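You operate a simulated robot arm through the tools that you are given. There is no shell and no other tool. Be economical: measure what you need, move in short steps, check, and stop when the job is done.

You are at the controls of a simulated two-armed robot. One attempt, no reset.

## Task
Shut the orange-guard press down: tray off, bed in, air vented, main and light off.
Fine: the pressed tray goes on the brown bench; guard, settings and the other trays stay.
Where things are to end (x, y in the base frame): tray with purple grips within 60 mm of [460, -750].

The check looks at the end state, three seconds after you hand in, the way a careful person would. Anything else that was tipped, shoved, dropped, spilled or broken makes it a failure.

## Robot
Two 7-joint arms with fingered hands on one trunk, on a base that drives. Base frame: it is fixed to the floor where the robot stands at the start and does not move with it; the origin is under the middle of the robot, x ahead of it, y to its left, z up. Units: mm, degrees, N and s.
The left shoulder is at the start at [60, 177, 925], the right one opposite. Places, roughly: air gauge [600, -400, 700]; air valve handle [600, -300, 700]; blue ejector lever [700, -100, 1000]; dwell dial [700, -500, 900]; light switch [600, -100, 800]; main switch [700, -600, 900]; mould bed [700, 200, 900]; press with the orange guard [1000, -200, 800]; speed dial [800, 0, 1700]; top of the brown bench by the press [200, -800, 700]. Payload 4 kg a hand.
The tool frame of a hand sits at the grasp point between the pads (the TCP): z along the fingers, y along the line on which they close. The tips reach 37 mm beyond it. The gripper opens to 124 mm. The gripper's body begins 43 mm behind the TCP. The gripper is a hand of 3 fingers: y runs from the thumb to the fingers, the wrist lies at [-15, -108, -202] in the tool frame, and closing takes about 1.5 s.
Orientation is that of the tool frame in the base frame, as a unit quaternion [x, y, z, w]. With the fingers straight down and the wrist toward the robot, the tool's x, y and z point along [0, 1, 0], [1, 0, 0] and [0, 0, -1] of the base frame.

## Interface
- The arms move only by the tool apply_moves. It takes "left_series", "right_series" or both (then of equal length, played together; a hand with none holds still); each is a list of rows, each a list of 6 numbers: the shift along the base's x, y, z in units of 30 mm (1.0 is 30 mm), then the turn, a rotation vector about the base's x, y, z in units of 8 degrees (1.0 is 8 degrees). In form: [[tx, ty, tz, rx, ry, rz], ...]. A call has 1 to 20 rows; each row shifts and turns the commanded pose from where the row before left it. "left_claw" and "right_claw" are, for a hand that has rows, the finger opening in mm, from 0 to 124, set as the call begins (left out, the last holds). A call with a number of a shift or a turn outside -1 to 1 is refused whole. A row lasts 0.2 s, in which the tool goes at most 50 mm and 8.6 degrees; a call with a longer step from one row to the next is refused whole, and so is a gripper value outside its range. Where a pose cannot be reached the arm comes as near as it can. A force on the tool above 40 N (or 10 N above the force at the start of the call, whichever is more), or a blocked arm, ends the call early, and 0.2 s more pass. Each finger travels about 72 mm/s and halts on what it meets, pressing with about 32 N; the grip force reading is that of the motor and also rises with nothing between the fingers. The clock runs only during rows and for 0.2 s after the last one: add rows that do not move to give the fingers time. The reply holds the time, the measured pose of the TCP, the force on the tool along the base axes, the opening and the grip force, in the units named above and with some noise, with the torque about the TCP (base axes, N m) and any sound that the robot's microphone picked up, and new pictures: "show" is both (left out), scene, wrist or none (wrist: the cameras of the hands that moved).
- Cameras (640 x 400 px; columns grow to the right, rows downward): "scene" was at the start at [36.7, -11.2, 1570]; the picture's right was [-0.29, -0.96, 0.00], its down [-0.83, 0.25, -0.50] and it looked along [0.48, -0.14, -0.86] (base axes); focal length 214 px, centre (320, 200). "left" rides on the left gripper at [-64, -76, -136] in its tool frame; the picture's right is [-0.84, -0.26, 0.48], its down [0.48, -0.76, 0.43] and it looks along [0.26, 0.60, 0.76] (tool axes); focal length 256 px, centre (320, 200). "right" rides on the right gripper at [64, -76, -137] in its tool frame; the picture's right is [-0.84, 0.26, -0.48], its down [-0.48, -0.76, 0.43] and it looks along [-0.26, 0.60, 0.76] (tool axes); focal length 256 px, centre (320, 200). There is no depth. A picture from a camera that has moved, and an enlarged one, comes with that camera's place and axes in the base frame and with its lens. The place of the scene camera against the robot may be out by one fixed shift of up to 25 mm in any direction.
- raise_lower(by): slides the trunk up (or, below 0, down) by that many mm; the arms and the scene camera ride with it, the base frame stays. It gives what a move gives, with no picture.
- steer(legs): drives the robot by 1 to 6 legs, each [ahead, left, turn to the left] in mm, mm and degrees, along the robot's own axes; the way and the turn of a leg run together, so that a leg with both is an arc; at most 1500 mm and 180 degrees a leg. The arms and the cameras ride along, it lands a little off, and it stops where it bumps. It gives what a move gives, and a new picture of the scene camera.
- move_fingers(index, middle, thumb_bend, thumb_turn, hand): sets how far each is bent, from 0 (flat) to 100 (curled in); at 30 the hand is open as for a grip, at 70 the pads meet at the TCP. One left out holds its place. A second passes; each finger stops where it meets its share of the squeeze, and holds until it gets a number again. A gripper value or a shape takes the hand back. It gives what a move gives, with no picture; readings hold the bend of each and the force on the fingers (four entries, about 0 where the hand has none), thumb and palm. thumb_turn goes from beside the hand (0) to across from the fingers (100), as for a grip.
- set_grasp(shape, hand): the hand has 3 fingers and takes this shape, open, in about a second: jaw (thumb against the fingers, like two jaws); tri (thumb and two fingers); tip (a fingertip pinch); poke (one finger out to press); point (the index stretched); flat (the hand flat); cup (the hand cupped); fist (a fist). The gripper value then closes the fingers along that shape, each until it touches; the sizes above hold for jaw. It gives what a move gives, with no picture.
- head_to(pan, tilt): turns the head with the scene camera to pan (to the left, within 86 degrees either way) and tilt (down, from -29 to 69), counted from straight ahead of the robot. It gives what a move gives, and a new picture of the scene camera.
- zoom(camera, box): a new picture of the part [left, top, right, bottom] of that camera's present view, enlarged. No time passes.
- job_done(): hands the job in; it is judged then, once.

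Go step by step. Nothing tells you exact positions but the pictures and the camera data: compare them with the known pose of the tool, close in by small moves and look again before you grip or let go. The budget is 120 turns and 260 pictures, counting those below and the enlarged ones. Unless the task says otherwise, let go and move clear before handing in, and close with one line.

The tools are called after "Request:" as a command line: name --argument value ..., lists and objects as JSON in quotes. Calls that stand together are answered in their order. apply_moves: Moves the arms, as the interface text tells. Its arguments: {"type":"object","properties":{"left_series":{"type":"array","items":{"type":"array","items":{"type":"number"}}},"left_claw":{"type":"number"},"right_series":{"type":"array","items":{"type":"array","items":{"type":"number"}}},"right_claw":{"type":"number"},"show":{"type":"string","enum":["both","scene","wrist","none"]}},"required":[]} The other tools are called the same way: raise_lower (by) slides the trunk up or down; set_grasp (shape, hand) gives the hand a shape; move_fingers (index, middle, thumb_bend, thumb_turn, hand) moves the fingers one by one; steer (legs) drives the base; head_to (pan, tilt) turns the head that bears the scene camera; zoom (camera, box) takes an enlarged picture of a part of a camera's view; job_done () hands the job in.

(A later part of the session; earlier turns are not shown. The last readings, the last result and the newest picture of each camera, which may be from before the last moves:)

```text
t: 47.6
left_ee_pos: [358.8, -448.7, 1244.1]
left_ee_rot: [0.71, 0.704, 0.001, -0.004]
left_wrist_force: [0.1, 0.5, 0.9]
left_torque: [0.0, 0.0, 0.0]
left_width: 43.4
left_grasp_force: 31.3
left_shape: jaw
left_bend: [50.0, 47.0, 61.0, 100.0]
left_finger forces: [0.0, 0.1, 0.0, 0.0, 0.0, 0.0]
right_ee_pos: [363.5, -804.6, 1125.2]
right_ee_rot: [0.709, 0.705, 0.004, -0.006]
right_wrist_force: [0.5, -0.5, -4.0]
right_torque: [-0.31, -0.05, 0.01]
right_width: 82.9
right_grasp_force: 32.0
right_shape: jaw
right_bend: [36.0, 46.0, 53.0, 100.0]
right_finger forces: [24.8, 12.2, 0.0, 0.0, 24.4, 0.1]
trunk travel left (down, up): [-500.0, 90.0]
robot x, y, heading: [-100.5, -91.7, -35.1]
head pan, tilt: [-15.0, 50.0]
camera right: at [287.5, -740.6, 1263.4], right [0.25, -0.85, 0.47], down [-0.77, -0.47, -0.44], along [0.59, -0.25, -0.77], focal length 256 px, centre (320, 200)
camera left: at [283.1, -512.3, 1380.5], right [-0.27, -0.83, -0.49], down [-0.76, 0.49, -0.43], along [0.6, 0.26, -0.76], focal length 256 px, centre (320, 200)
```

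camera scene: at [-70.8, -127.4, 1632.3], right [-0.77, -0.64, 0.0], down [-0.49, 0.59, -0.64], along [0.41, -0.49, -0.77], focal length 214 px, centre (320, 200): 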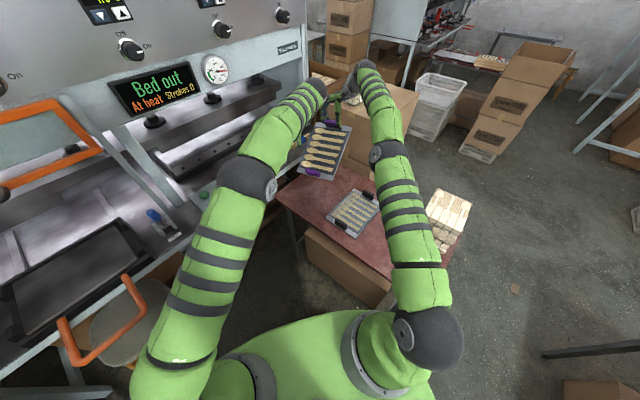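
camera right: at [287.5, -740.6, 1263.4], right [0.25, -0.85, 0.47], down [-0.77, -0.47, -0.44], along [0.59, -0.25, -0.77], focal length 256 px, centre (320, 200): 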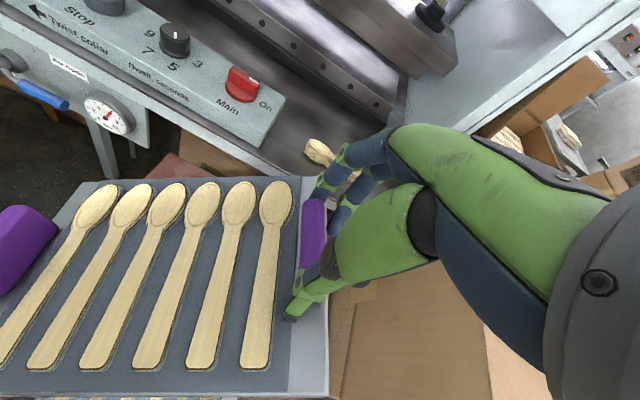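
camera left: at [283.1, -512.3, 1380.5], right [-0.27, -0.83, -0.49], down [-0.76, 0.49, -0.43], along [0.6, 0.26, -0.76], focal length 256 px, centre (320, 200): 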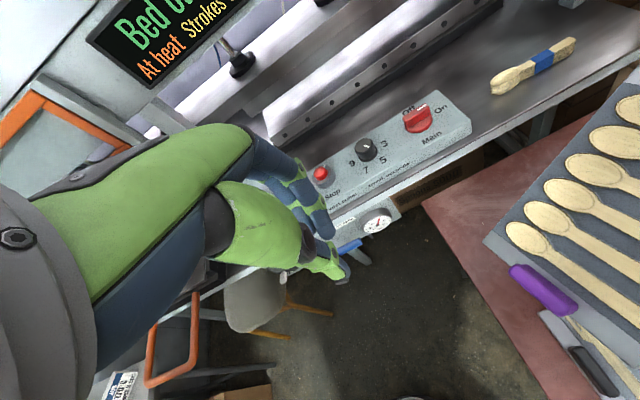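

The tray is stable. Now I'll drive forward 110 mm.

Request:
steer --legs '[[110, 0, 0]]'

Request:
zoom --camera "right" --box '[0, 0, 640, 400]'

Request:
zoom --camera "left" --box '[0, 0, 640, 400]'

```text
t: 48.8
left_ee_pos: [450.8, -510.5, 1244.1]
left_ee_rot: [0.71, 0.705, 0.002, -0.004]
left_wrist_force: [1.3, -0.6, -0.6]
left_torque: [0.0, 0.0, 0.0]
left_width: 43.6
left_grasp_force: 31.7
left_shape: jaw
left_bend: [50.0, 47.0, 61.0, 100.0]
left_finger forces: [0.1, 0.0, 0.0, 0.0, 0.0, 0.0]
right_ee_pos: [454.7, -866.7, 1125.0]
right_ee_rot: [0.709, 0.705, 0.003, -0.007]
right_wrist_force: [0.3, -0.3, -3.4]
right_torque: [-0.27, -0.05, -0.03]
right_width: 83.2
right_grasp_force: 31.8
right_shape: jaw
right_bend: [36.0, 46.0, 53.0, 100.0]
right_finger forces: [24.9, 12.5, 0.0, 0.0, 24.1, 0.0]
trunk travel left (down, up): [-500.0, 90.0]
robot x, y, heading: [-7.2, -155.8, -35.3]
head pan, tilt: [-15.0, 50.0]
camera scene: at [20.3, -191.4, 1632.2], right [-0.77, -0.64, 0.0], down [-0.49, 0.59, -0.64], along [0.41, -0.49, -0.77], focal length 214 px, centre (320, 200)
```

scene: 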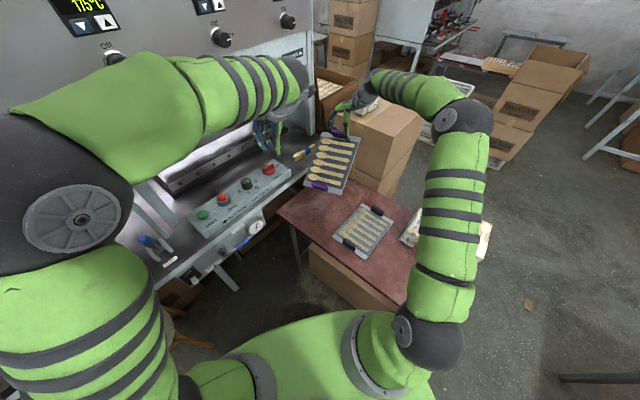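

```text
1.00 times, centred on (320, 200) of right (not enlarged: the box is as wide or as high as the picture)
camera zoom: at [379.0, -803.5, 1262.7], right [0.25, -0.85, 0.47], down [-0.76, -0.47, -0.44], along [0.59, -0.25, -0.77], focal length 256 px, centre (320, 200)
```

zoom: 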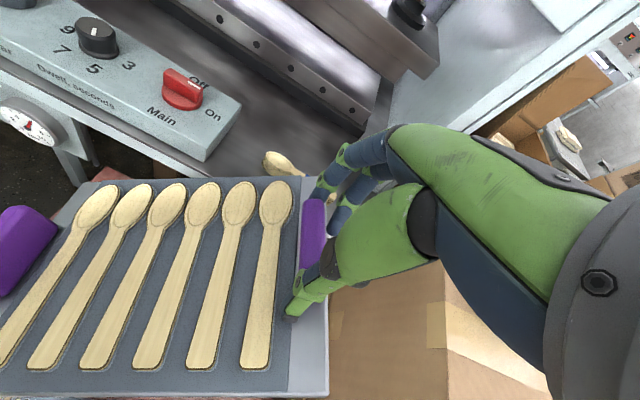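

```text
1.00 times, centred on (320, 200) of left (not enlarged: the box is as wide or as high as the picture)
camera zoom: at [374.4, -575.6, 1380.0], right [-0.26, -0.83, -0.49], down [-0.76, 0.49, -0.43], along [0.6, 0.26, -0.76], focal length 256 px, centre (320, 200)
```

zoom: 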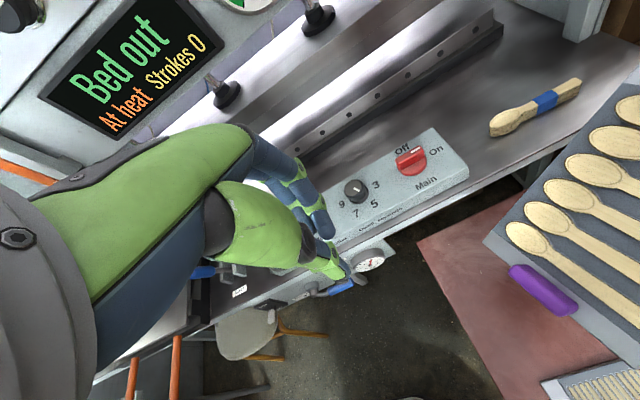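

All stable, and the right grip is at (455, -867). I'll turn it square and lower most of the way to the bench.

Request:
apply_moves --right_series '[[0, 0, -0.2, 0, 0, -0.3], [0, 0, -0.4, 0, 0, -0.4], [0, 0, -0.5, 0, 0, -0.4], [0, 0, -0.5, 0, 0, -0.4], [0, 0, -0.5, 0, 0, 0], [0, 0, -0.5, 0, 0, 0], [0, 0, -0.5, 0, 0, 0], [0, 0, -0.5, 0, 0, 0], [0, 0, -0.5, 0, 0, 0], [0, 0, -0.3, 0, 0, 0], [0, 0, 0, 0, 0, 0]]' --show "both"

Request:
zoom --camera "left" --box '[440, 100, 640, 400]'

```text
t: 51.2
left_ee_pos: [448.6, -510.4, 1245.3]
left_ee_rot: [0.709, 0.705, 0.003, -0.003]
left_wrist_force: [0.0, -0.2, 0.1]
left_torque: [0.01, 0.0, -0.04]
left_width: 43.3
left_grasp_force: 32.0
left_shape: jaw
left_bend: [50.0, 47.0, 61.0, 100.0]
left_finger forces: [0.0, 0.0, 0.0, 0.0, 0.0, 0.0]
right_ee_pos: [454.3, -864.8, 992.6]
right_ee_rot: [0.779, 0.627, 0.004, -0.006]
right_wrist_force: [0.0, 0.0, -3.0]
right_torque: [-0.25, 0.03, 0.04]
right_width: 83.1
right_grasp_force: 31.5
right_shape: jaw
right_bend: [36.0, 46.0, 53.0, 100.0]
right_finger forces: [24.8, 11.8, 0.0, 0.0, 24.1, 0.1]
trunk travel left (down, up): [-500.0, 90.0]
robot x, y, heading: [-8.8, -153.6, -35.4]
head pan, tilt: [-15.0, 50.0]
camera scene: at [18.7, -190.1, 1632.3], right [-0.77, -0.64, 0.0], down [-0.49, 0.59, -0.64], along [0.41, -0.49, -0.77], focal length 214 px, centre (320, 200)
camera right: at [392.6, -788.6, 1130.7], right [0.07, -0.88, 0.47], down [-0.85, -0.3, -0.44], along [0.53, -0.37, -0.77], focal length 256 px, centre (320, 200)
```

scene: 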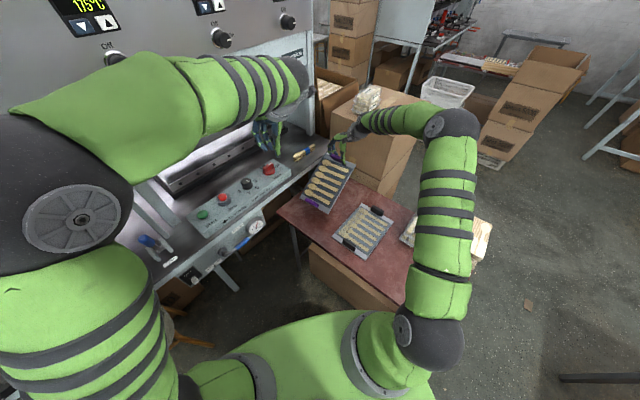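
right: 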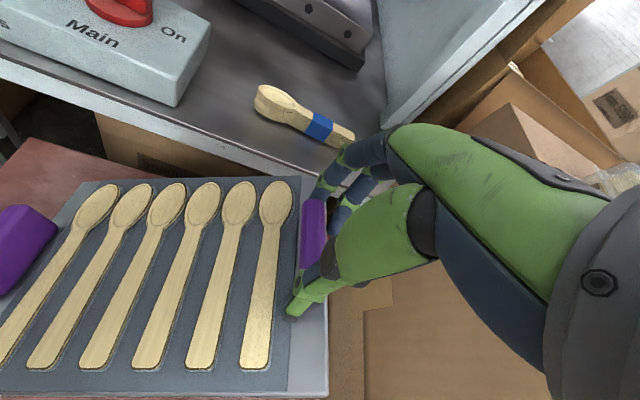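

```text
1.33 times, centred on (540, 250) of left
camera zoom: at [373.0, -574.5, 1380.8], right [-0.26, -0.83, -0.49], down [-0.76, 0.49, -0.43], along [0.6, 0.26, -0.76], focal length 341 px, centre (27, 133)
```

zoom: 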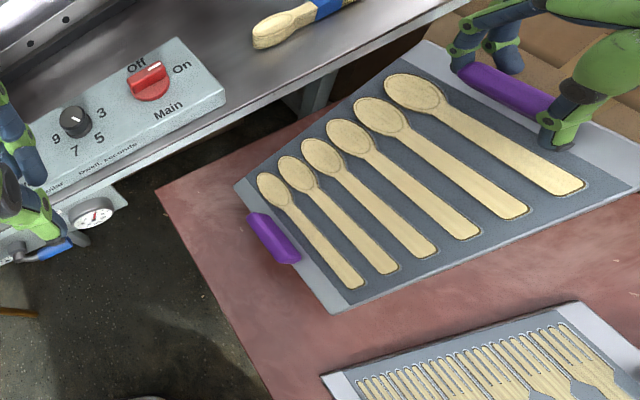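

The left camera gives a good overview: the tray is over clear bench, parallel to the other tray. I'll keep lowering until the left edge touches.

Request:
apply_moves --right_series '[[0, 0, -0.4, 0, 0, 0], [0, 0, -0.4, 0, 0, 0], [0, 0, -0.4, 0, 0, 0], [0, 0, -0.3, 0, 0, 0], [0, 0, -0.3, 0, 0, 0], [0, 0, 0, 0, 0, 0]]' --show "wrist"

Request:
zoom --camera "left" --box '[440, 100, 640, 400]'

```text
t: 52.6
left_ee_pos: [449.3, -510.0, 1246.0]
left_ee_rot: [0.71, 0.705, 0.002, -0.003]
left_wrist_force: [-0.1, -0.2, -0.7]
left_torque: [0.04, -0.03, 0.04]
left_width: 43.4
left_grasp_force: 32.1
left_shape: jaw
left_bend: [50.0, 47.0, 61.0, 100.0]
left_finger forces: [0.1, 0.0, 0.0, 0.0, 0.0, 0.0]
right_ee_pos: [453.9, -864.4, 941.1]
right_ee_rot: [0.779, 0.627, 0.004, -0.006]
right_wrist_force: [0.7, 0.1, -2.8]
right_torque: [-0.22, 0.0, 0.03]
right_width: 83.0
right_grasp_force: 32.0
right_shape: jaw
right_bend: [36.0, 46.0, 53.0, 100.0]
right_finger forces: [24.7, 11.8, 0.1, 0.0, 24.2, 0.0]
trunk travel left (down, up): [-500.0, 90.0]
robot x, y, heading: [-9.5, -154.9, -35.0]
head pan, tilt: [-15.0, 50.0]
camera right: at [392.6, -788.5, 1077.9], right [0.07, -0.88, 0.47], down [-0.85, -0.3, -0.44], along [0.53, -0.37, -0.77], focal length 256 px, centre (320, 200)
```

right: 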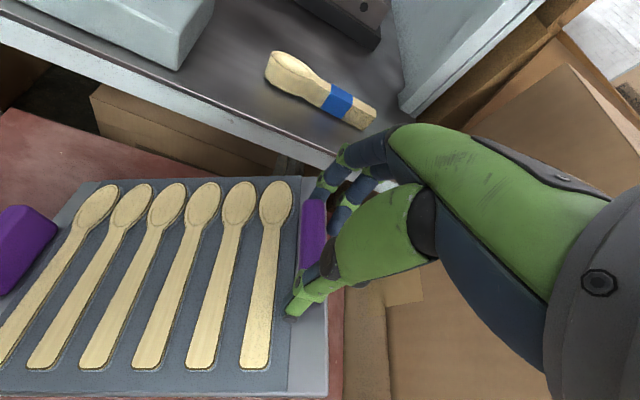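

```text
1.33 times, centred on (540, 250) of left
camera zoom: at [373.0, -574.5, 1380.8], right [-0.26, -0.83, -0.49], down [-0.76, 0.49, -0.43], along [0.6, 0.26, -0.76], focal length 341 px, centre (27, 133)
```

zoom: 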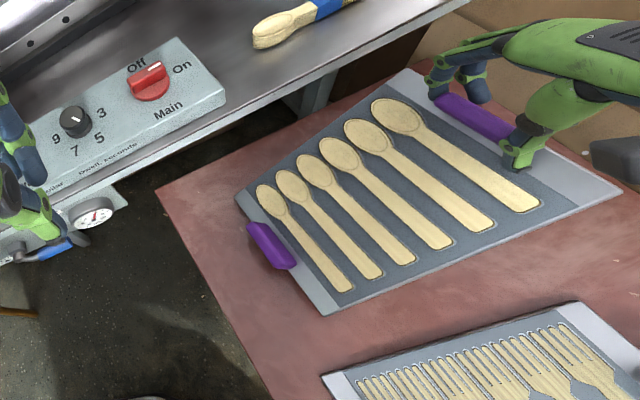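

Still hanging free. I'll continue lowering in small steps.

Request:
apply_moves --right_series '[[0, 0, -0.3, 0, 0, 0], [0, 0, -0.3, 0, 0, 0], [0, 0, -0.3, 0, 0, 0], [0, 0, -0.3, 0, 0, 0], [0, 0, -0.3, 0, 0, 0], [0, 0, 0, 0, 0, 0]]' --show "none"

Request:
zoom --camera "left" --box '[440, 100, 640, 400]'

```text
t: 54.0
left_ee_pos: [449.8, -510.3, 1245.1]
left_ee_rot: [0.709, 0.705, 0.002, -0.003]
left_wrist_force: [0.1, 0.0, 1.4]
left_torque: [0.01, -0.03, -0.04]
left_width: 43.3
left_grasp_force: 32.3
left_shape: jaw
left_bend: [50.0, 47.0, 61.0, 100.0]
left_finger forces: [0.0, 0.0, 0.1, 0.0, 0.0, 0.0]
right_ee_pos: [452.1, -865.1, 896.3]
right_ee_rot: [0.779, 0.627, 0.005, -0.006]
right_wrist_force: [-0.2, 0.9, -1.7]
right_torque: [0.01, -0.03, 0.07]
right_width: 82.6
right_grasp_force: 31.4
right_shape: jaw
right_bend: [36.0, 47.0, 53.0, 100.0]
right_finger forces: [24.3, 4.1, 0.0, 0.0, 25.5, 0.1]
trunk travel left (down, up): [-500.0, 90.0]
robot x, y, heading: [-8.2, -154.6, -35.0]
head pan, tilt: [-15.0, 50.0]
```

```text
1.33 times, centred on (540, 250) of left
camera zoom: at [372.9, -574.4, 1380.9], right [-0.26, -0.83, -0.49], down [-0.76, 0.49, -0.43], along [0.6, 0.26, -0.76], focal length 341 px, centre (27, 133)
```

zoom: 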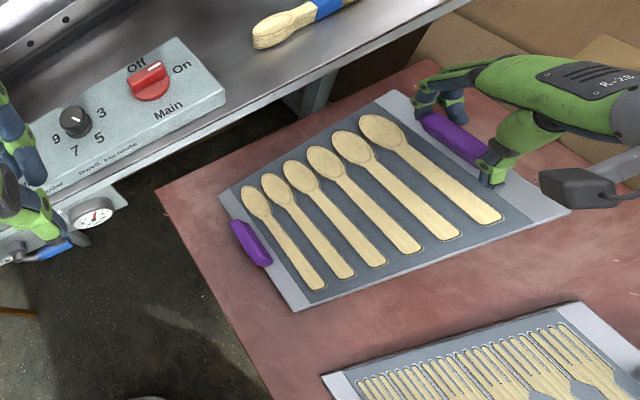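

The left edge has touched and the tray is pivoting flat as intended; the centre works out at about (458, -748). I'll keep lowering with a slight -y drift.

Request:
apply_moves --right_series '[[0, -0.05, -0.3, 0, 0, 0], [0, -0.05, -0.3, 0, 0, 0], [0, -0.05, -0.3, 0, 0, 0], [0, -0.05, -0.3, 0, 0, 0], [0, -0.05, -0.3, 0, 0, 0], [0, -0.05, -0.3, 0, 0, 0], [0, 0, 0, 0, 0, 0]]' --show "wrist"

Request:
zoom --camera "left" --box '[440, 100, 640, 400]'

```text
t: 55.6
left_ee_pos: [449.9, -510.4, 1244.4]
left_ee_rot: [0.71, 0.704, 0.002, -0.003]
left_wrist_force: [-0.1, 0.1, 0.3]
left_torque: [-0.01, -0.01, 0.0]
left_width: 43.3
left_grasp_force: 31.7
left_shape: jaw
left_bend: [50.0, 47.0, 61.0, 100.0]
left_finger forces: [0.1, 0.1, 0.0, 0.0, 0.1, 0.1]
right_ee_pos: [452.6, -873.6, 840.9]
right_ee_rot: [0.779, 0.627, 0.004, -0.005]
right_wrist_force: [-1.2, -0.2, 0.4]
right_torque: [0.34, -0.15, 0.18]
right_width: 82.1
right_grasp_force: 31.7
right_shape: jaw
right_bend: [36.0, 48.0, 53.0, 100.0]
right_finger forces: [24.6, 0.0, 0.1, 0.1, 28.4, 0.0]
trunk travel left (down, up): [-500.0, 90.0]
robot x, y, heading: [-8.4, -157.1, -34.9]
head pan, tilt: [-15.0, 50.0]
camera right: at [391.8, -797.4, 978.9], right [0.07, -0.88, 0.47], down [-0.85, -0.3, -0.44], along [0.53, -0.37, -0.77], focal length 256 px, centre (320, 200)
```

right: 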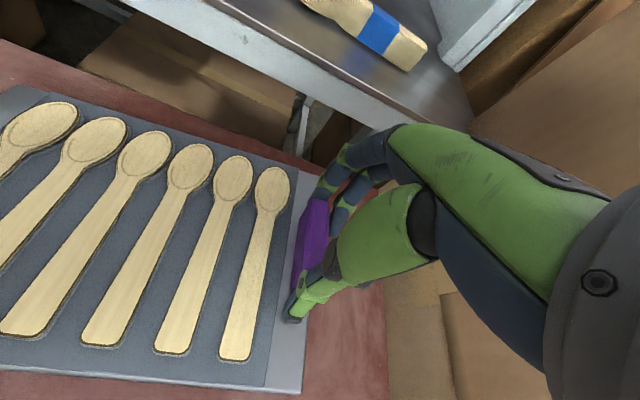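

```text
1.33 times, centred on (540, 250) of left
camera zoom: at [372.8, -574.4, 1380.9], right [-0.26, -0.83, -0.49], down [-0.76, 0.49, -0.43], along [0.6, 0.26, -0.76], focal length 341 px, centre (27, 133)
```

zoom: 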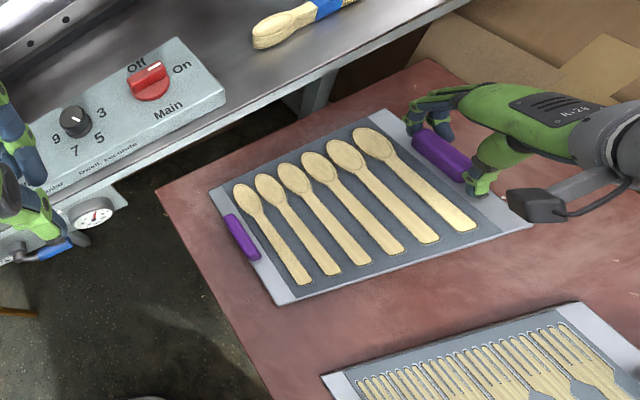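

Nearly flat. I'll lower gently until the force rises.

Request:
apply_moves --right_series '[[0, -0.03, -0.25, 0, 0, 0], [0, -0.03, -0.25, 0, 0, 0], [0, -0.03, -0.25, 0, 0, 0], [0, 0, -0.2, 0, 0, 0], [0, 0, 0, 0, 0, 0]]' --show "wrist"

Request:
zoom --camera "left" --box '[440, 100, 640, 400]'

```text
t: 56.8
left_ee_pos: [448.4, -509.3, 1244.9]
left_ee_rot: [0.709, 0.705, 0.001, -0.004]
left_wrist_force: [-0.7, 0.5, 0.1]
left_torque: [0.0, 0.0, 0.0]
left_width: 43.3
left_grasp_force: 31.9
left_shape: jaw
left_bend: [50.0, 47.0, 61.0, 100.0]
left_finger forces: [0.0, 0.0, 0.1, 0.0, 0.0, 0.0]
right_ee_pos: [452.5, -876.7, 811.4]
right_ee_rot: [0.779, 0.628, 0.005, -0.005]
right_wrist_force: [-1.0, 0.7, -0.3]
right_torque: [0.32, -0.2, 0.21]
right_width: 82.1
right_grasp_force: 31.2
right_shape: jaw
right_bend: [36.0, 48.0, 53.0, 100.0]
right_finger forces: [24.5, 0.0, 0.1, 0.1, 28.2, 0.0]
trunk travel left (down, up): [-500.0, 90.0]
robot x, y, heading: [-12.6, -153.7, -35.0]
head pan, tilt: [-15.0, 50.0]
camera right: at [392.3, -799.9, 950.1], right [0.07, -0.88, 0.47], down [-0.85, -0.3, -0.44], along [0.53, -0.37, -0.77], focal length 256 px, centre (320, 200)
```

right: 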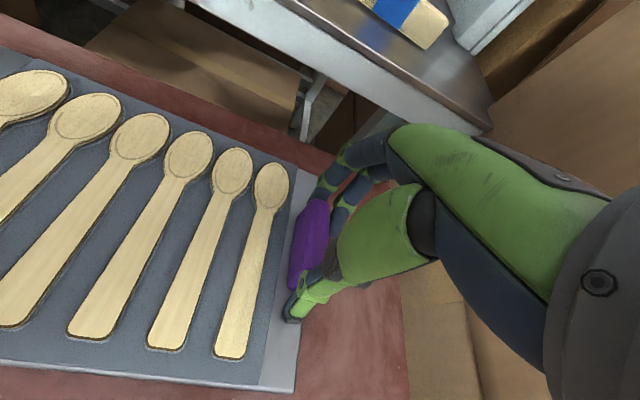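

```text
1.33 times, centred on (540, 250) of left
camera zoom: at [372.8, -574.4, 1380.9], right [-0.26, -0.83, -0.49], down [-0.76, 0.49, -0.43], along [0.6, 0.26, -0.76], focal length 341 px, centre (27, 133)
```

zoom: 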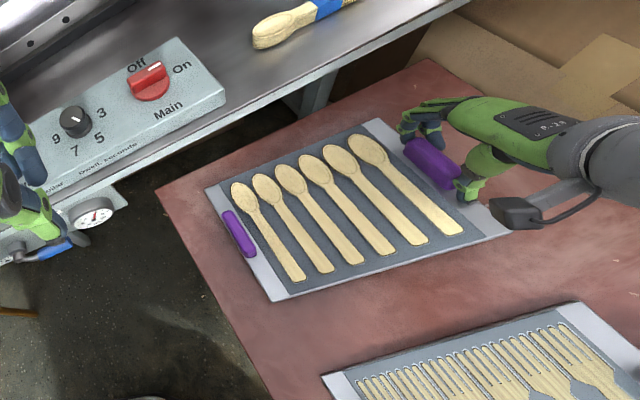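

Almost there. I'll keep lowering gently.

Request:
apply_moves --right_series '[[0, 0, -0.25, 0, 0, 0], [0, 0, -0.25, 0, 0, 0], [0, 0, -0.2, 0, 0, 0], [0, 0, -0.2, 0, 0, 0], [0, 0, 0, 0, 0, 0]]' --show "wrist"

Request:
zoom --camera "left" --box '[440, 100, 640, 400]'

```text
t: 58.1
left_ee_pos: [449.0, -509.1, 1245.1]
left_ee_rot: [0.71, 0.704, 0.001, -0.003]
left_wrist_force: [0.6, 0.6, 0.6]
left_torque: [0.02, -0.01, 0.01]
left_width: 43.2
left_grasp_force: 31.8
left_shape: jaw
left_bend: [50.0, 47.0, 61.0, 100.0]
left_finger forces: [0.0, 0.0, 0.1, 0.1, 0.0, 0.0]
right_ee_pos: [454.9, -878.6, 793.2]
right_ee_rot: [0.78, 0.625, 0.007, 0.0]
right_wrist_force: [-5.1, 4.1, 20.1]
right_torque: [0.25, -0.75, 0.33]
right_width: 81.4
right_grasp_force: 31.8
right_shape: jaw
right_bend: [34.0, 48.0, 53.0, 100.0]
right_finger forces: [23.0, 0.1, 0.0, 0.0, 29.8, 0.0]
trunk travel left (down, up): [-500.0, 90.0]
robot x, y, heading: [-11.9, -153.4, -35.1]
head pan, tilt: [-15.0, 50.0]
stopped in row 5 (right hand): the force on the tool passed its limit at 41 N (the readings are from after the stop); the commanded pose is now the measured one
camera right: at [392.8, -801.0, 930.3], right [0.06, -0.88, 0.48], down [-0.84, -0.3, -0.45], along [0.54, -0.37, -0.76], focal length 256 px, centre (320, 200)
```

right: 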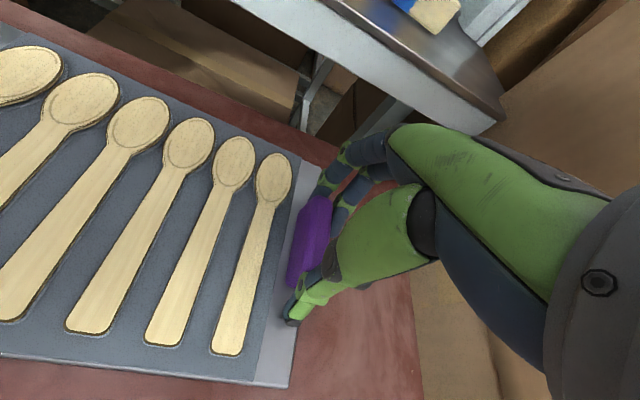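

```text
1.33 times, centred on (540, 250) of left
camera zoom: at [371.7, -573.2, 1381.3], right [-0.26, -0.83, -0.49], down [-0.76, 0.49, -0.43], along [0.6, 0.26, -0.76], focal length 341 px, centre (27, 133)
```

zoom: 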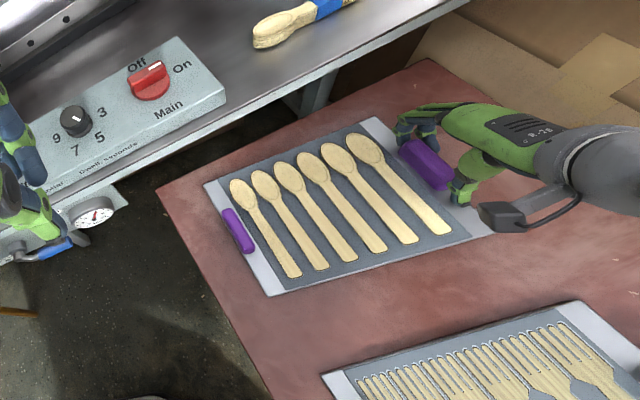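

The tray is down on the bench. I'll ease the pressure, open the hand and lift straight up.

Request:
apply_moves --right_claw 110 --right_series '[[0, 0, 0.05, 0, 0, 0], [0, 0, 0, 0, 0, 0], [0, 0, 0, 0, 0, 0], [0, 0, 0, 0, 0, 0], [0, 0, 0, 0, 0, 0], [0, 0, 0.2, 0, 0, 0], [0, 0, 0.4, 0, 0, 0], [0, 0, 0.6, 0, 0, 0], [0, 0, 0.8, 0, 0, 0], [0, 0, 0.8, 0, 0, 0], [0, 0, 0.8, 0, 0, 0], [0, 0, 0.8, 0, 0, 0], [0, 0, 0.8, 0, 0, 0]]' --show "both"

Request:
zoom --camera "left" --box '[440, 100, 640, 400]'

```text
t: 60.9
left_ee_pos: [448.7, -510.2, 1245.3]
left_ee_rot: [0.709, 0.705, 0.002, -0.004]
left_wrist_force: [0.1, 0.6, -0.2]
left_torque: [0.0, 0.01, 0.0]
left_width: 43.3
left_grasp_force: 31.9
left_shape: jaw
left_bend: [50.0, 47.0, 61.0, 100.0]
left_finger forces: [0.1, 0.0, 0.1, 0.1, 0.0, 0.1]
right_ee_pos: [452.7, -876.6, 947.6]
right_ee_rot: [0.779, 0.627, 0.005, -0.002]
right_wrist_force: [0.0, 0.5, -0.5]
right_torque: [0.04, -0.01, 0.0]
right_width: 109.6
right_grasp_force: 0.1
right_shape: jaw
right_bend: [31.0, 33.0, 11.0, 98.0]
right_finger forces: [0.0, 0.0, 0.1, 0.0, 0.0, 0.1]
trunk travel left (down, up): [-500.0, 90.0]
robot x, y, heading: [-9.3, -157.0, -34.8]
head pan, tilt: [-15.0, 50.0]
camera scene: at [18.3, -189.5, 1632.3], right [-0.77, -0.64, 0.0], down [-0.49, 0.59, -0.64], along [0.41, -0.49, -0.77], focal length 214 px, centre (320, 200)
camera right: at [391.5, -799.5, 1083.8], right [0.07, -0.88, 0.48], down [-0.84, -0.3, -0.44], along [0.53, -0.37, -0.76], focal length 256 px, centre (320, 200)
```

scene: 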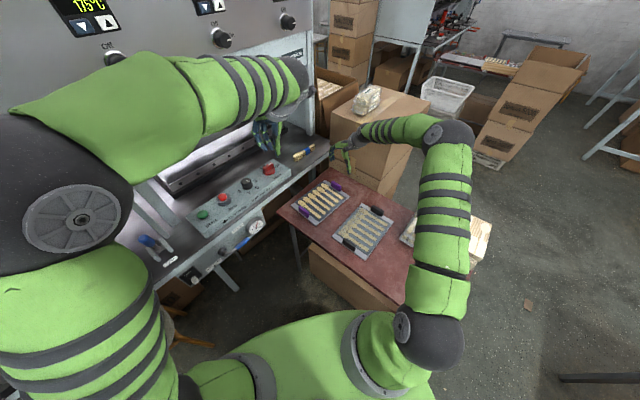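
right: 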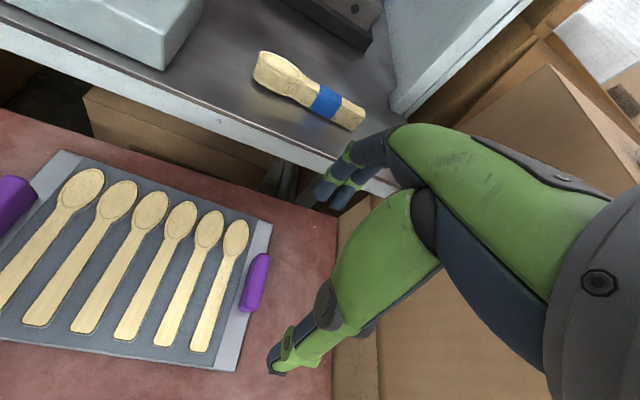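

```text
1.33 times, centred on (540, 250) of left
camera zoom: at [372.6, -574.0, 1381.0], right [-0.26, -0.83, -0.49], down [-0.76, 0.49, -0.43], along [0.6, 0.26, -0.76], focal length 341 px, centre (27, 133)
```

zoom: 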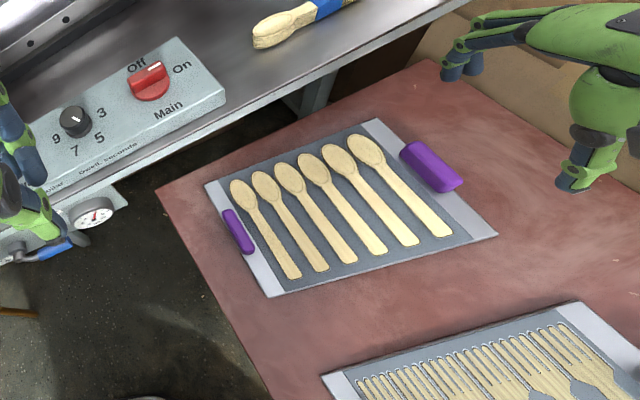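

The tray lies flat on the bench at about (479, -756) with all its spoons. Next I'll tuck both hands in and drive back to face the press for the lever and the bed.

Request:
apply_moves --left_series '[[0, 0.3, 0, 0, 0, -0.4], [0, 0.4, 0, 0, 0, -0.4], [0, 0.5, 0, 0, 0, -0.4], [0.1, 0.6, 0, 0, 0, -0.4], [0.1, 0.6, 0, 0, 0, -0.4], [0.1, 0.6, 0, 0, 0, -0.4], [0.1, 0.6, 0, 0, 0, -0.4], [0.1, 0.6, 0, 0, 0, -0.4], [0.1, 0.6, 0, 0, 0, -0.4], [0.1, 0.6, 0, 0, 0, -0.4], [0, 0.6, 0, 0, 0, -0.4], [0, 0.5, 0, 0, 0, 0], [0, 0.2, 0, 0, 0, 0], [0, 0, 0, 0, 0, 0]]' --right_series '[[0, 0, 0.9, 0, 0, 0], [0, 0, 0.9, 0, 0, 0], [0, 0, 0.9, 0, 0, 0], [-0.3, 0.2, 0.9, 0, 0, 0], [-0.8, 0.5, 0.9, 0, 0, -0.28], [-0.9, 0.6, 0.8, 0, 0, -0.28], [-1, 0.6, 0.7, 0, 0, -0.28], [-1, 0.6, 0.6, 0, 0, -0.28], [-1, 0.6, 0.5, 0, 0, -0.28], [-1, 0.6, 0.3, 0, 0, -0.28], [-1, 0.6, 0, 0, 0, -0.28], [-1, 0.6, 0, 0, 0, -0.28], [-0.9, 0.5, 0, 0, 0, -0.28], [-0.9, 0.5, 0, 0, 0, -0.28]]' --show "none"

Request:
steer --legs '[[0, 0, 35]]'

Request:
head_to --pan 15 --tilt 45

```text
t: 63.9
left_ee_pos: [470.2, -308.0, 1245.7]
left_ee_rot: [0.889, 0.457, 0.003, -0.003]
left_wrist_force: [-0.1, -0.2, -0.4]
left_torque: [0.0, 0.0, -0.03]
left_width: 43.2
left_grasp_force: 31.9
left_shape: jaw
left_bend: [50.0, 47.0, 61.0, 100.0]
left_finger forces: [0.0, 0.0, 0.1, 0.0, 0.0, 0.1]
right_ee_pos: [159.8, -700.0, 1169.4]
right_ee_rot: [0.887, 0.462, 0.005, 0.0]
right_wrist_force: [0.3, 0.1, 0.9]
right_torque: [-0.03, -0.01, 0.04]
right_width: 109.6
right_grasp_force: 0.1
right_shape: jaw
right_bend: [31.0, 33.0, 11.0, 98.0]
right_finger forces: [0.0, 0.1, 0.0, 0.0, 0.0, 0.0]
trunk travel left (down, up): [-500.0, 90.0]
robot x, y, heading: [-12.0, -158.0, -35.1]
head pan, tilt: [-15.0, 50.0]
```

```text
t: 65.9
left_ee_pos: [472.1, -5.7, 1245.8]
left_ee_rot: [0.711, 0.703, 0.002, -0.003]
left_wrist_force: [-0.7, -0.3, 0.4]
left_torque: [-0.01, 0.04, -0.02]
left_width: 43.5
left_grasp_force: 31.4
left_shape: jaw
left_bend: [50.0, 47.0, 61.0, 100.0]
left_finger forces: [0.1, 0.0, 0.0, 0.1, 0.1, 0.0]
right_ee_pos: [442.8, -504.4, 1168.5]
right_ee_rot: [0.706, 0.708, 0.005, -0.003]
right_wrist_force: [-0.6, -0.4, -0.9]
right_torque: [0.03, 0.02, -0.01]
right_width: 109.9
right_grasp_force: 0.0
right_shape: jaw
right_bend: [31.0, 33.0, 11.0, 98.0]
right_finger forces: [0.0, 0.0, 0.0, 0.0, 0.1, 0.0]
trunk travel left (down, up): [-500.0, 90.0]
robot x, y, heading: [-7.1, -156.1, -0.0]
head pan, tilt: [-15.0, 50.0]
camera scene: at [37.9, -167.7, 1632.3], right [-0.26, -0.97, 0.0], down [-0.74, 0.2, -0.64], along [0.62, -0.17, -0.77], focal length 214 px, centre (320, 200)
```

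scene: 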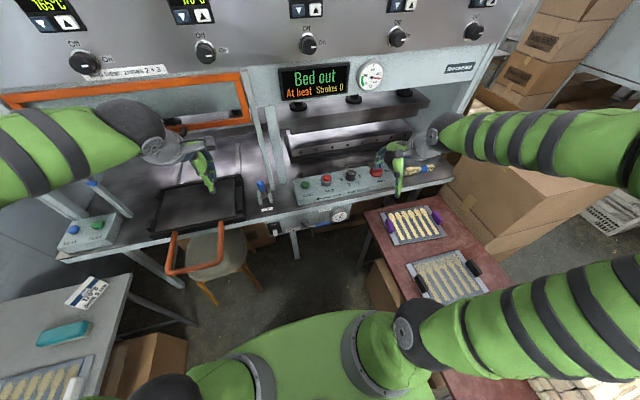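

```text
t: 66.9
left_ee_pos: [470.5, -5.1, 1244.4]
left_ee_rot: [0.711, 0.703, 0.002, -0.004]
left_wrist_force: [0.3, 0.0, 0.6]
left_torque: [0.0, 0.02, -0.02]
left_width: 43.3
left_grasp_force: 32.4
left_shape: jaw
left_bend: [50.0, 47.0, 61.0, 100.0]
left_finger forces: [0.0, 0.1, 0.1, 0.1, 0.0, 0.1]
right_ee_pos: [442.7, -504.7, 1169.1]
right_ee_rot: [0.706, 0.708, 0.004, -0.002]
right_wrist_force: [0.2, 0.3, 0.6]
right_torque: [0.0, -0.03, 0.0]
right_width: 109.7
right_grasp_force: 0.1
right_shape: jaw
right_bend: [31.0, 33.0, 11.0, 98.0]
right_finger forces: [0.0, 0.1, 0.0, 0.0, 0.0, 0.0]
trunk travel left (down, up): [-500.0, 90.0]
robot x, y, heading: [-10.5, -154.5, -0.2]
head pan, tilt: [15.0, 45.0]
camera scene: at [42.1, -127.0, 1639.2], right [0.26, -0.97, 0.0], down [-0.68, -0.18, -0.71], along [0.68, 0.18, -0.71], focal length 214 px, centre (320, 200)
```

scene: 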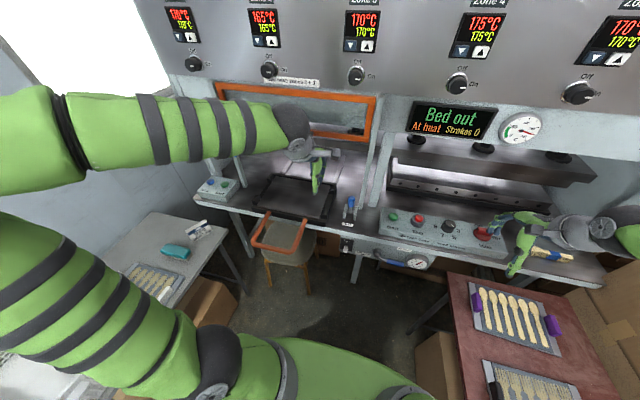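

Back facing the press. I'll look at the lever and the empty bed.

Request:
zoom --camera "left" --box '[0, 0, 640, 400]'

Request:
zoom --camera "scene" --box '[230, 150, 390, 270]'

```text
1.00 times, centred on (320, 200) of left (not enlarged: the box is as wide or as high as the picture)
camera zoom: at [394.6, -69.7, 1381.5], right [-0.27, -0.83, -0.49], down [-0.76, 0.49, -0.43], along [0.6, 0.25, -0.76], focal length 256 px, centre (320, 200)
```

zoom: 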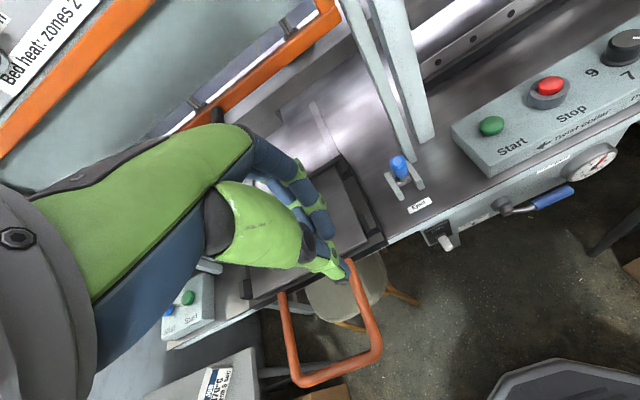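

```text
3.33 times, centred on (310, 210) of scene
camera zoom: at [42.1, -127.0, 1639.2], right [0.26, -0.97, 0.0], down [-0.68, -0.18, -0.71], along [0.68, 0.18, -0.71], focal length 715 px, centre (353, 167)
```

zoom: 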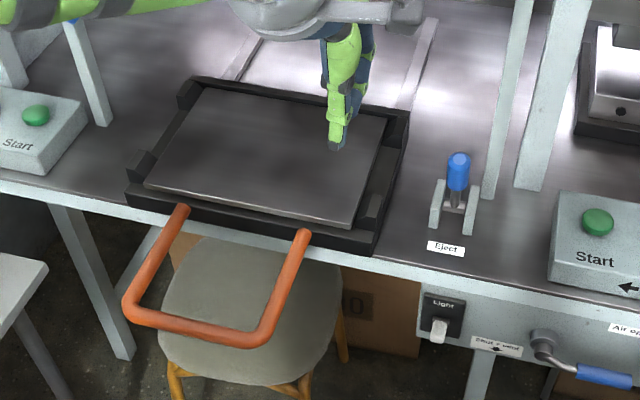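

The lever is still tilted at about (688, -104). I'll bring the left hand over it to push it back upright before sending the bed in.

Request:
apply_moves --left_claw 85 --left_series '[[0, -0.8, -0.3, 0, 0, 0], [0, -0.8, -0.5, 0, 0, 0], [0.3, -0.8, -0.5, 0, 0, 0], [0.7, -0.8, -0.5, 0, 0, 0], [0.9, 0, -0.5, 0, 0, 0], [0.9, 0, -0.5, 0, 0, 0], [0.9, 0, -0.5, 0, 0, 0], [0.9, 0, -0.5, 0, 0, 0], [0.9, 0, -0.5, 0, 0, 0], [0.9, 0, -0.5, 0, 0, 0], [0.8, 0, -0.5, 0, 0, 0], [0, 0, 0, 0, 0, 0]]' --show "wrist"

```text
t: 69.5
left_ee_pos: [688.8, -102.4, 1085.3]
left_ee_rot: [0.711, 0.703, 0.002, -0.003]
left_wrist_force: [-0.4, -1.1, 0.0]
left_torque: [0.02, 0.02, 0.03]
left_width: 84.7
left_grasp_force: 0.2
left_shape: jaw
left_bend: [35.0, 39.0, 51.0, 99.0]
left_finger forces: [0.0, 0.0, 0.0, 0.0, 0.1, 0.0]
right_ee_pos: [443.5, -505.1, 1168.2]
right_ee_rot: [0.706, 0.708, 0.005, -0.002]
right_wrist_force: [0.0, -0.4, 0.0]
right_torque: [0.0, -0.01, -0.02]
right_width: 109.6
right_grasp_force: 0.1
right_shape: jaw
right_bend: [31.0, 33.0, 11.0, 98.0]
right_finger forces: [0.0, 0.0, 0.1, 0.0, 0.0, 0.0]
trunk travel left (down, up): [-500.0, 90.0]
robot x, y, heading: [-8.5, -151.9, 0.0]
head pan, tilt: [15.0, 45.0]
camera left: at [611.4, -164.9, 1221.1], right [-0.27, -0.83, -0.49], down [-0.76, 0.49, -0.43], along [0.6, 0.25, -0.76], focal length 256 px, centre (320, 200)
```

left: 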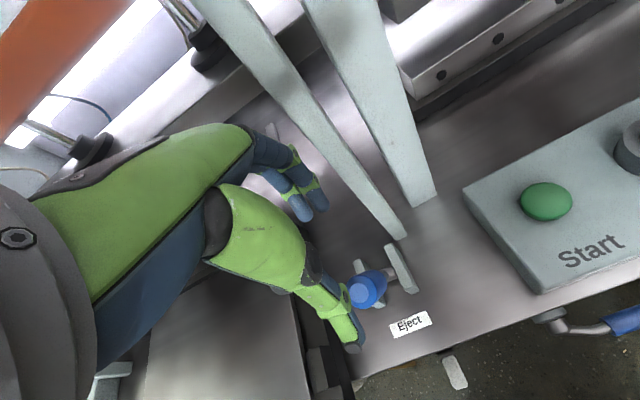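

Knob at about (680, -103). I'll come down around it.

Request:
apply_moves --left_series '[[-0.1, 0, -0.8, 0, 0, 0], [-0.1, 0, -0.8, 0, 0, 0], [0, 0, -0.8, 0, 0, 0], [0, 0, -0.6, 0, 0, 0], [0, 0, 0, 0, 0, 0]]' --show "wrist"

```text
t: 70.7
left_ee_pos: [680.5, -101.5, 994.7]
left_ee_rot: [0.711, 0.703, 0.001, -0.003]
left_wrist_force: [-0.1, 0.0, 0.0]
left_torque: [0.0, 0.02, -0.03]
left_width: 85.0
left_grasp_force: 0.1
left_shape: jaw
left_bend: [35.0, 39.0, 51.0, 99.0]
left_finger forces: [0.1, 0.1, 0.0, 0.1, 0.2, 0.0]
right_ee_pos: [443.4, -504.3, 1167.8]
right_ee_rot: [0.706, 0.709, 0.006, -0.002]
right_wrist_force: [0.4, 0.5, 0.4]
right_torque: [0.01, -0.01, 0.03]
right_width: 109.7
right_grasp_force: 0.0
right_shape: jaw
right_bend: [31.0, 33.0, 11.0, 98.0]
right_finger forces: [0.0, 0.1, 0.1, 0.0, 0.0, 0.1]
trunk travel left (down, up): [-500.0, 90.0]
robot x, y, heading: [-10.1, -157.6, 0.1]
head pan, tilt: [15.0, 45.0]
camera left: at [603.4, -165.0, 1131.6], right [-0.27, -0.83, -0.49], down [-0.76, 0.49, -0.43], along [0.6, 0.25, -0.76], focal length 256 px, centre (320, 200)
```

left: 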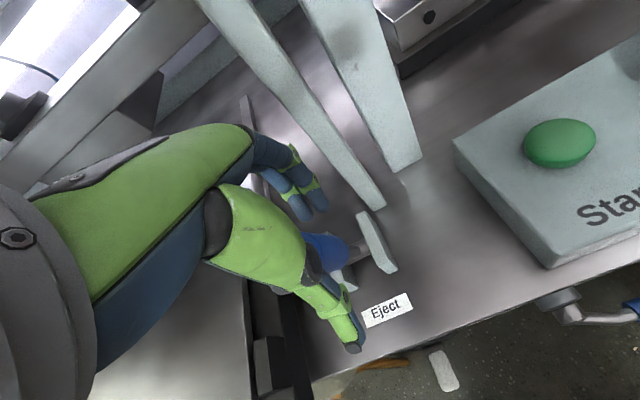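

The knob is between the fingers. I'll close and swing it back upright.

Request:
apply_moves --left_claw 20 --left_series '[[0, 0, 0, 0, 0, 0], [0, 0, 0, 0, 0, 0], [0, 0, 0, 0, 0, 0], [0, 0, 0, 0, 0, 0], [0, 0, 0, 0, 0, 0], [0, 0, 0, 0, 0, 0], [0.3, 0, 0.1, 0, 0, 0], [0.3, 0, 0.1, 0, 0, 0], [0.3, 0, 0, 0, 0, 0], [0.3, 0, 0, 0, 0, 0], [0, 0, 0, 0, 0, 0]]' --show "wrist"

```text
t: 73.2
left_ee_pos: [711.2, -103.5, 1001.3]
left_ee_rot: [0.712, 0.702, 0.0, -0.008]
left_wrist_force: [-21.5, -0.4, 7.0]
left_torque: [-0.03, -0.37, -0.03]
left_width: 33.5
left_grasp_force: 32.1
left_shape: jaw
left_bend: [56.0, 58.0, 61.0, 100.0]
left_finger forces: [16.1, 10.5, 0.0, 0.1, 44.4, 0.0]
right_ee_pos: [439.8, -505.0, 1170.1]
right_ee_rot: [0.706, 0.708, 0.006, -0.002]
right_wrist_force: [-0.1, 0.2, -0.3]
right_torque: [0.02, -0.02, 0.0]
right_width: 109.8
right_grasp_force: 0.2
right_shape: jaw
right_bend: [31.0, 33.0, 11.0, 98.0]
right_finger forces: [0.0, 0.0, 0.0, 0.0, 0.1, 0.1]
trunk travel left (down, up): [-500.0, 90.0]
robot x, y, heading: [-6.3, -156.5, -0.0]
head pan, tilt: [15.0, 45.0]
stopped in row 11 (left hand): the force on the tool passed its limit at 40 N (the readings are from after the stop); the commanded pose is now the measured one
camera left: at [634.9, -167.1, 1137.0], right [-0.27, -0.83, -0.49], down [-0.76, 0.5, -0.42], along [0.59, 0.25, -0.76], focal length 256 px, centre (320, 200)
```

left: 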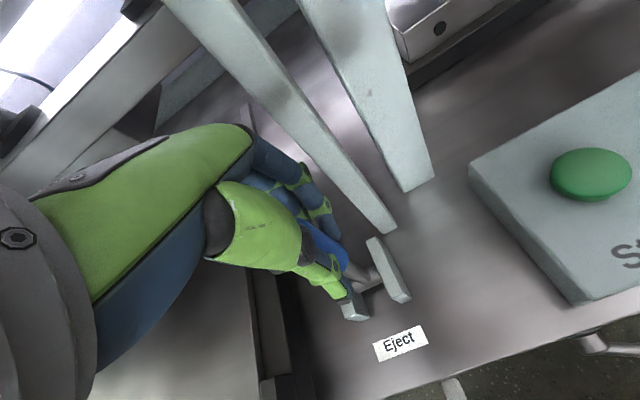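

The lever hit its upright stop. I'll release, lift off and check.

Request:
apply_moves --left_claw 85 --left_series '[[0, 0, 0, 0, 0, 0], [0, 0, 0, 0, 0, 0], [0, 0, 0, 0, 0, 0], [0, 0, 0, 0, 0, 0], [0, 0, 0.7, 0, 0, 0], [0, 0, 0.8, 0, 0, 0], [0, 0, 0.8, 0, 0, 0], [-0.5, 0, 0.8, 0, 0, 0], [-0.9, 0.3, 0.8, 0, 0, 0], [-0.9, 0.8, 0.4, 0, 0, 0], [-0.9, 0.9, 0, 0, 0, 0], [-0.9, 0.9, 0, 0, 0, 0], [-0.9, 0.9, 0, 0, 0, 0], [-0.5, 0.9, 0, 0, 0, 0]]' --show "both"

Request:
zoom --camera "scene" --box '[230, 150, 390, 270]'

```text
t: 76.2
left_ee_pos: [549.6, 39.0, 1128.7]
left_ee_rot: [0.712, 0.702, -0.001, -0.006]
left_wrist_force: [0.0, 0.2, 0.6]
left_torque: [-0.01, -0.02, -0.06]
left_width: 84.7
left_grasp_force: 0.2
left_shape: jaw
left_bend: [35.0, 39.0, 51.0, 99.0]
left_finger forces: [0.0, 0.1, 0.0, 0.1, 0.0, 0.1]
right_ee_pos: [441.8, -504.3, 1168.6]
right_ee_rot: [0.706, 0.708, 0.005, -0.003]
right_wrist_force: [0.1, 0.4, 0.2]
right_torque: [0.0, -0.02, -0.01]
right_width: 109.8
right_grasp_force: 0.0
right_shape: jaw
right_bend: [31.0, 33.0, 11.0, 98.0]
right_finger forces: [0.0, 0.0, 0.0, 0.0, 0.0, 0.0]
trunk travel left (down, up): [-500.0, 90.0]
robot x, y, heading: [-10.1, -155.9, -0.2]
head pan, tilt: [15.0, 45.0]
camera scene: at [41.1, -126.2, 1639.2], right [0.26, -0.97, 0.0], down [-0.68, -0.18, -0.71], along [0.68, 0.18, -0.71], focal length 214 px, centre (320, 200)
camera left: at [472.7, -24.2, 1265.4], right [-0.27, -0.83, -0.49], down [-0.76, 0.5, -0.42], along [0.59, 0.25, -0.76], focal length 256 px, centre (320, 200)
```

scene: 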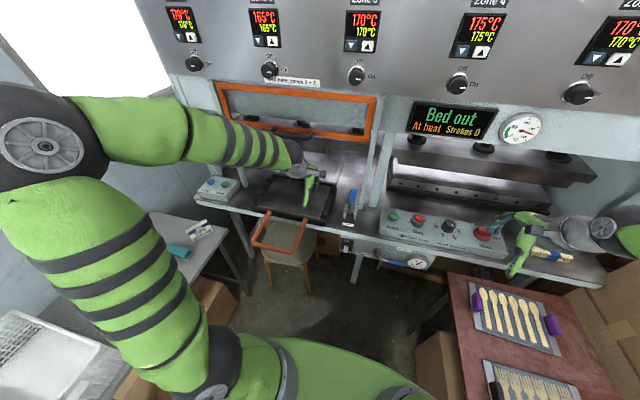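
left: 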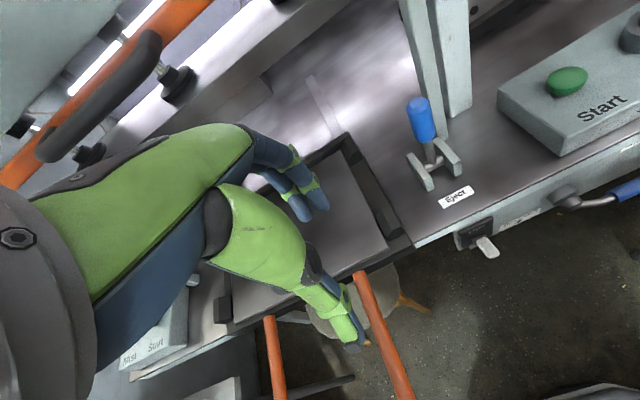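

```text
3.33 times, centred on (310, 210) of scene
camera zoom: at [41.1, -126.2, 1639.2], right [0.26, -0.97, 0.0], down [-0.68, -0.18, -0.71], along [0.68, 0.18, -0.71], focal length 715 px, centre (353, 167)
```

zoom: 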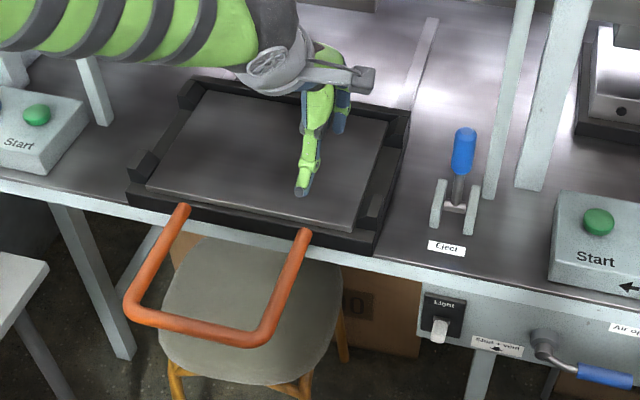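

The lever is upright again. Now the bed: the handle's front bar is at about (430, 163, 895), and I'll bring the left hand above it.

Request:
apply_moves --left_series '[[-0.6, 0.6, -0.4, 0, 0, 0], [-0.6, 0.6, -0.4, 0, 0, 0], [-0.6, 0.6, -0.4, 0, 0, 0], [-0.6, 0.6, -0.6, 0, 0, 0], [-0.6, 0.6, -0.6, 0, 0, 0], [-0.5, 0.6, -0.6, 0, 0, 0], [-0.5, 0.5, -0.6, 0, 0, 0], [0, 0, -0.4, 0, 0, 0], [0, 0, 0, 0, 0, 0]]' --show "both"

```text
t: 78.2
left_ee_pos: [427.9, 160.4, 1006.2]
left_ee_rot: [0.711, 0.703, -0.001, -0.007]
left_wrist_force: [1.1, -0.2, 0.2]
left_torque: [-0.01, -0.02, 0.0]
left_width: 84.7
left_grasp_force: 0.1
left_shape: jaw
left_bend: [35.0, 39.0, 51.0, 99.0]
left_finger forces: [0.0, 0.1, 0.1, 0.1, 0.0, 0.0]
right_ee_pos: [441.2, -505.0, 1168.7]
right_ee_rot: [0.706, 0.708, 0.005, -0.002]
right_wrist_force: [-0.1, 0.1, -0.2]
right_torque: [0.0, 0.01, 0.02]
right_width: 109.7
right_grasp_force: 0.1
right_shape: jaw
right_bend: [31.0, 33.0, 11.0, 98.0]
right_finger forces: [0.1, 0.0, 0.0, 0.0, 0.1, 0.0]
trunk travel left (down, up): [-500.0, 90.0]
robot x, y, heading: [-10.9, -155.5, -0.3]
head pan, tilt: [15.0, 45.0]
camera scene: at [41.2, -126.9, 1639.2], right [0.26, -0.97, 0.0], down [-0.68, -0.18, -0.71], along [0.68, 0.18, -0.71], focal length 214 px, centre (320, 200)
camera left: at [352.2, 97.8, 1143.6], right [-0.27, -0.83, -0.49], down [-0.76, 0.5, -0.42], along [0.59, 0.25, -0.76], focal length 256 px, centre (320, 200)
```

scene: 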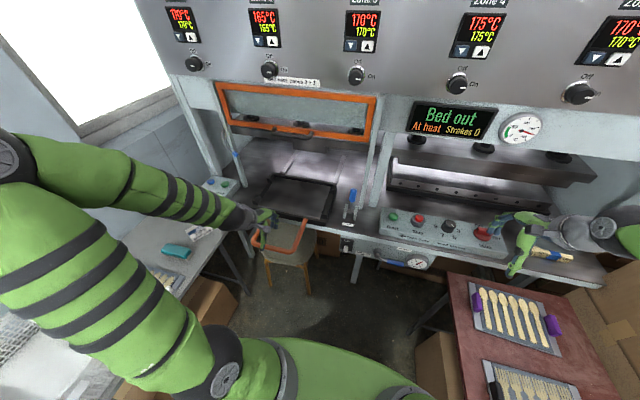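
left: 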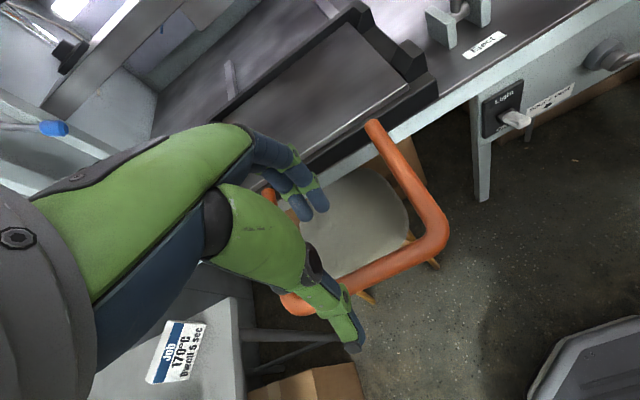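

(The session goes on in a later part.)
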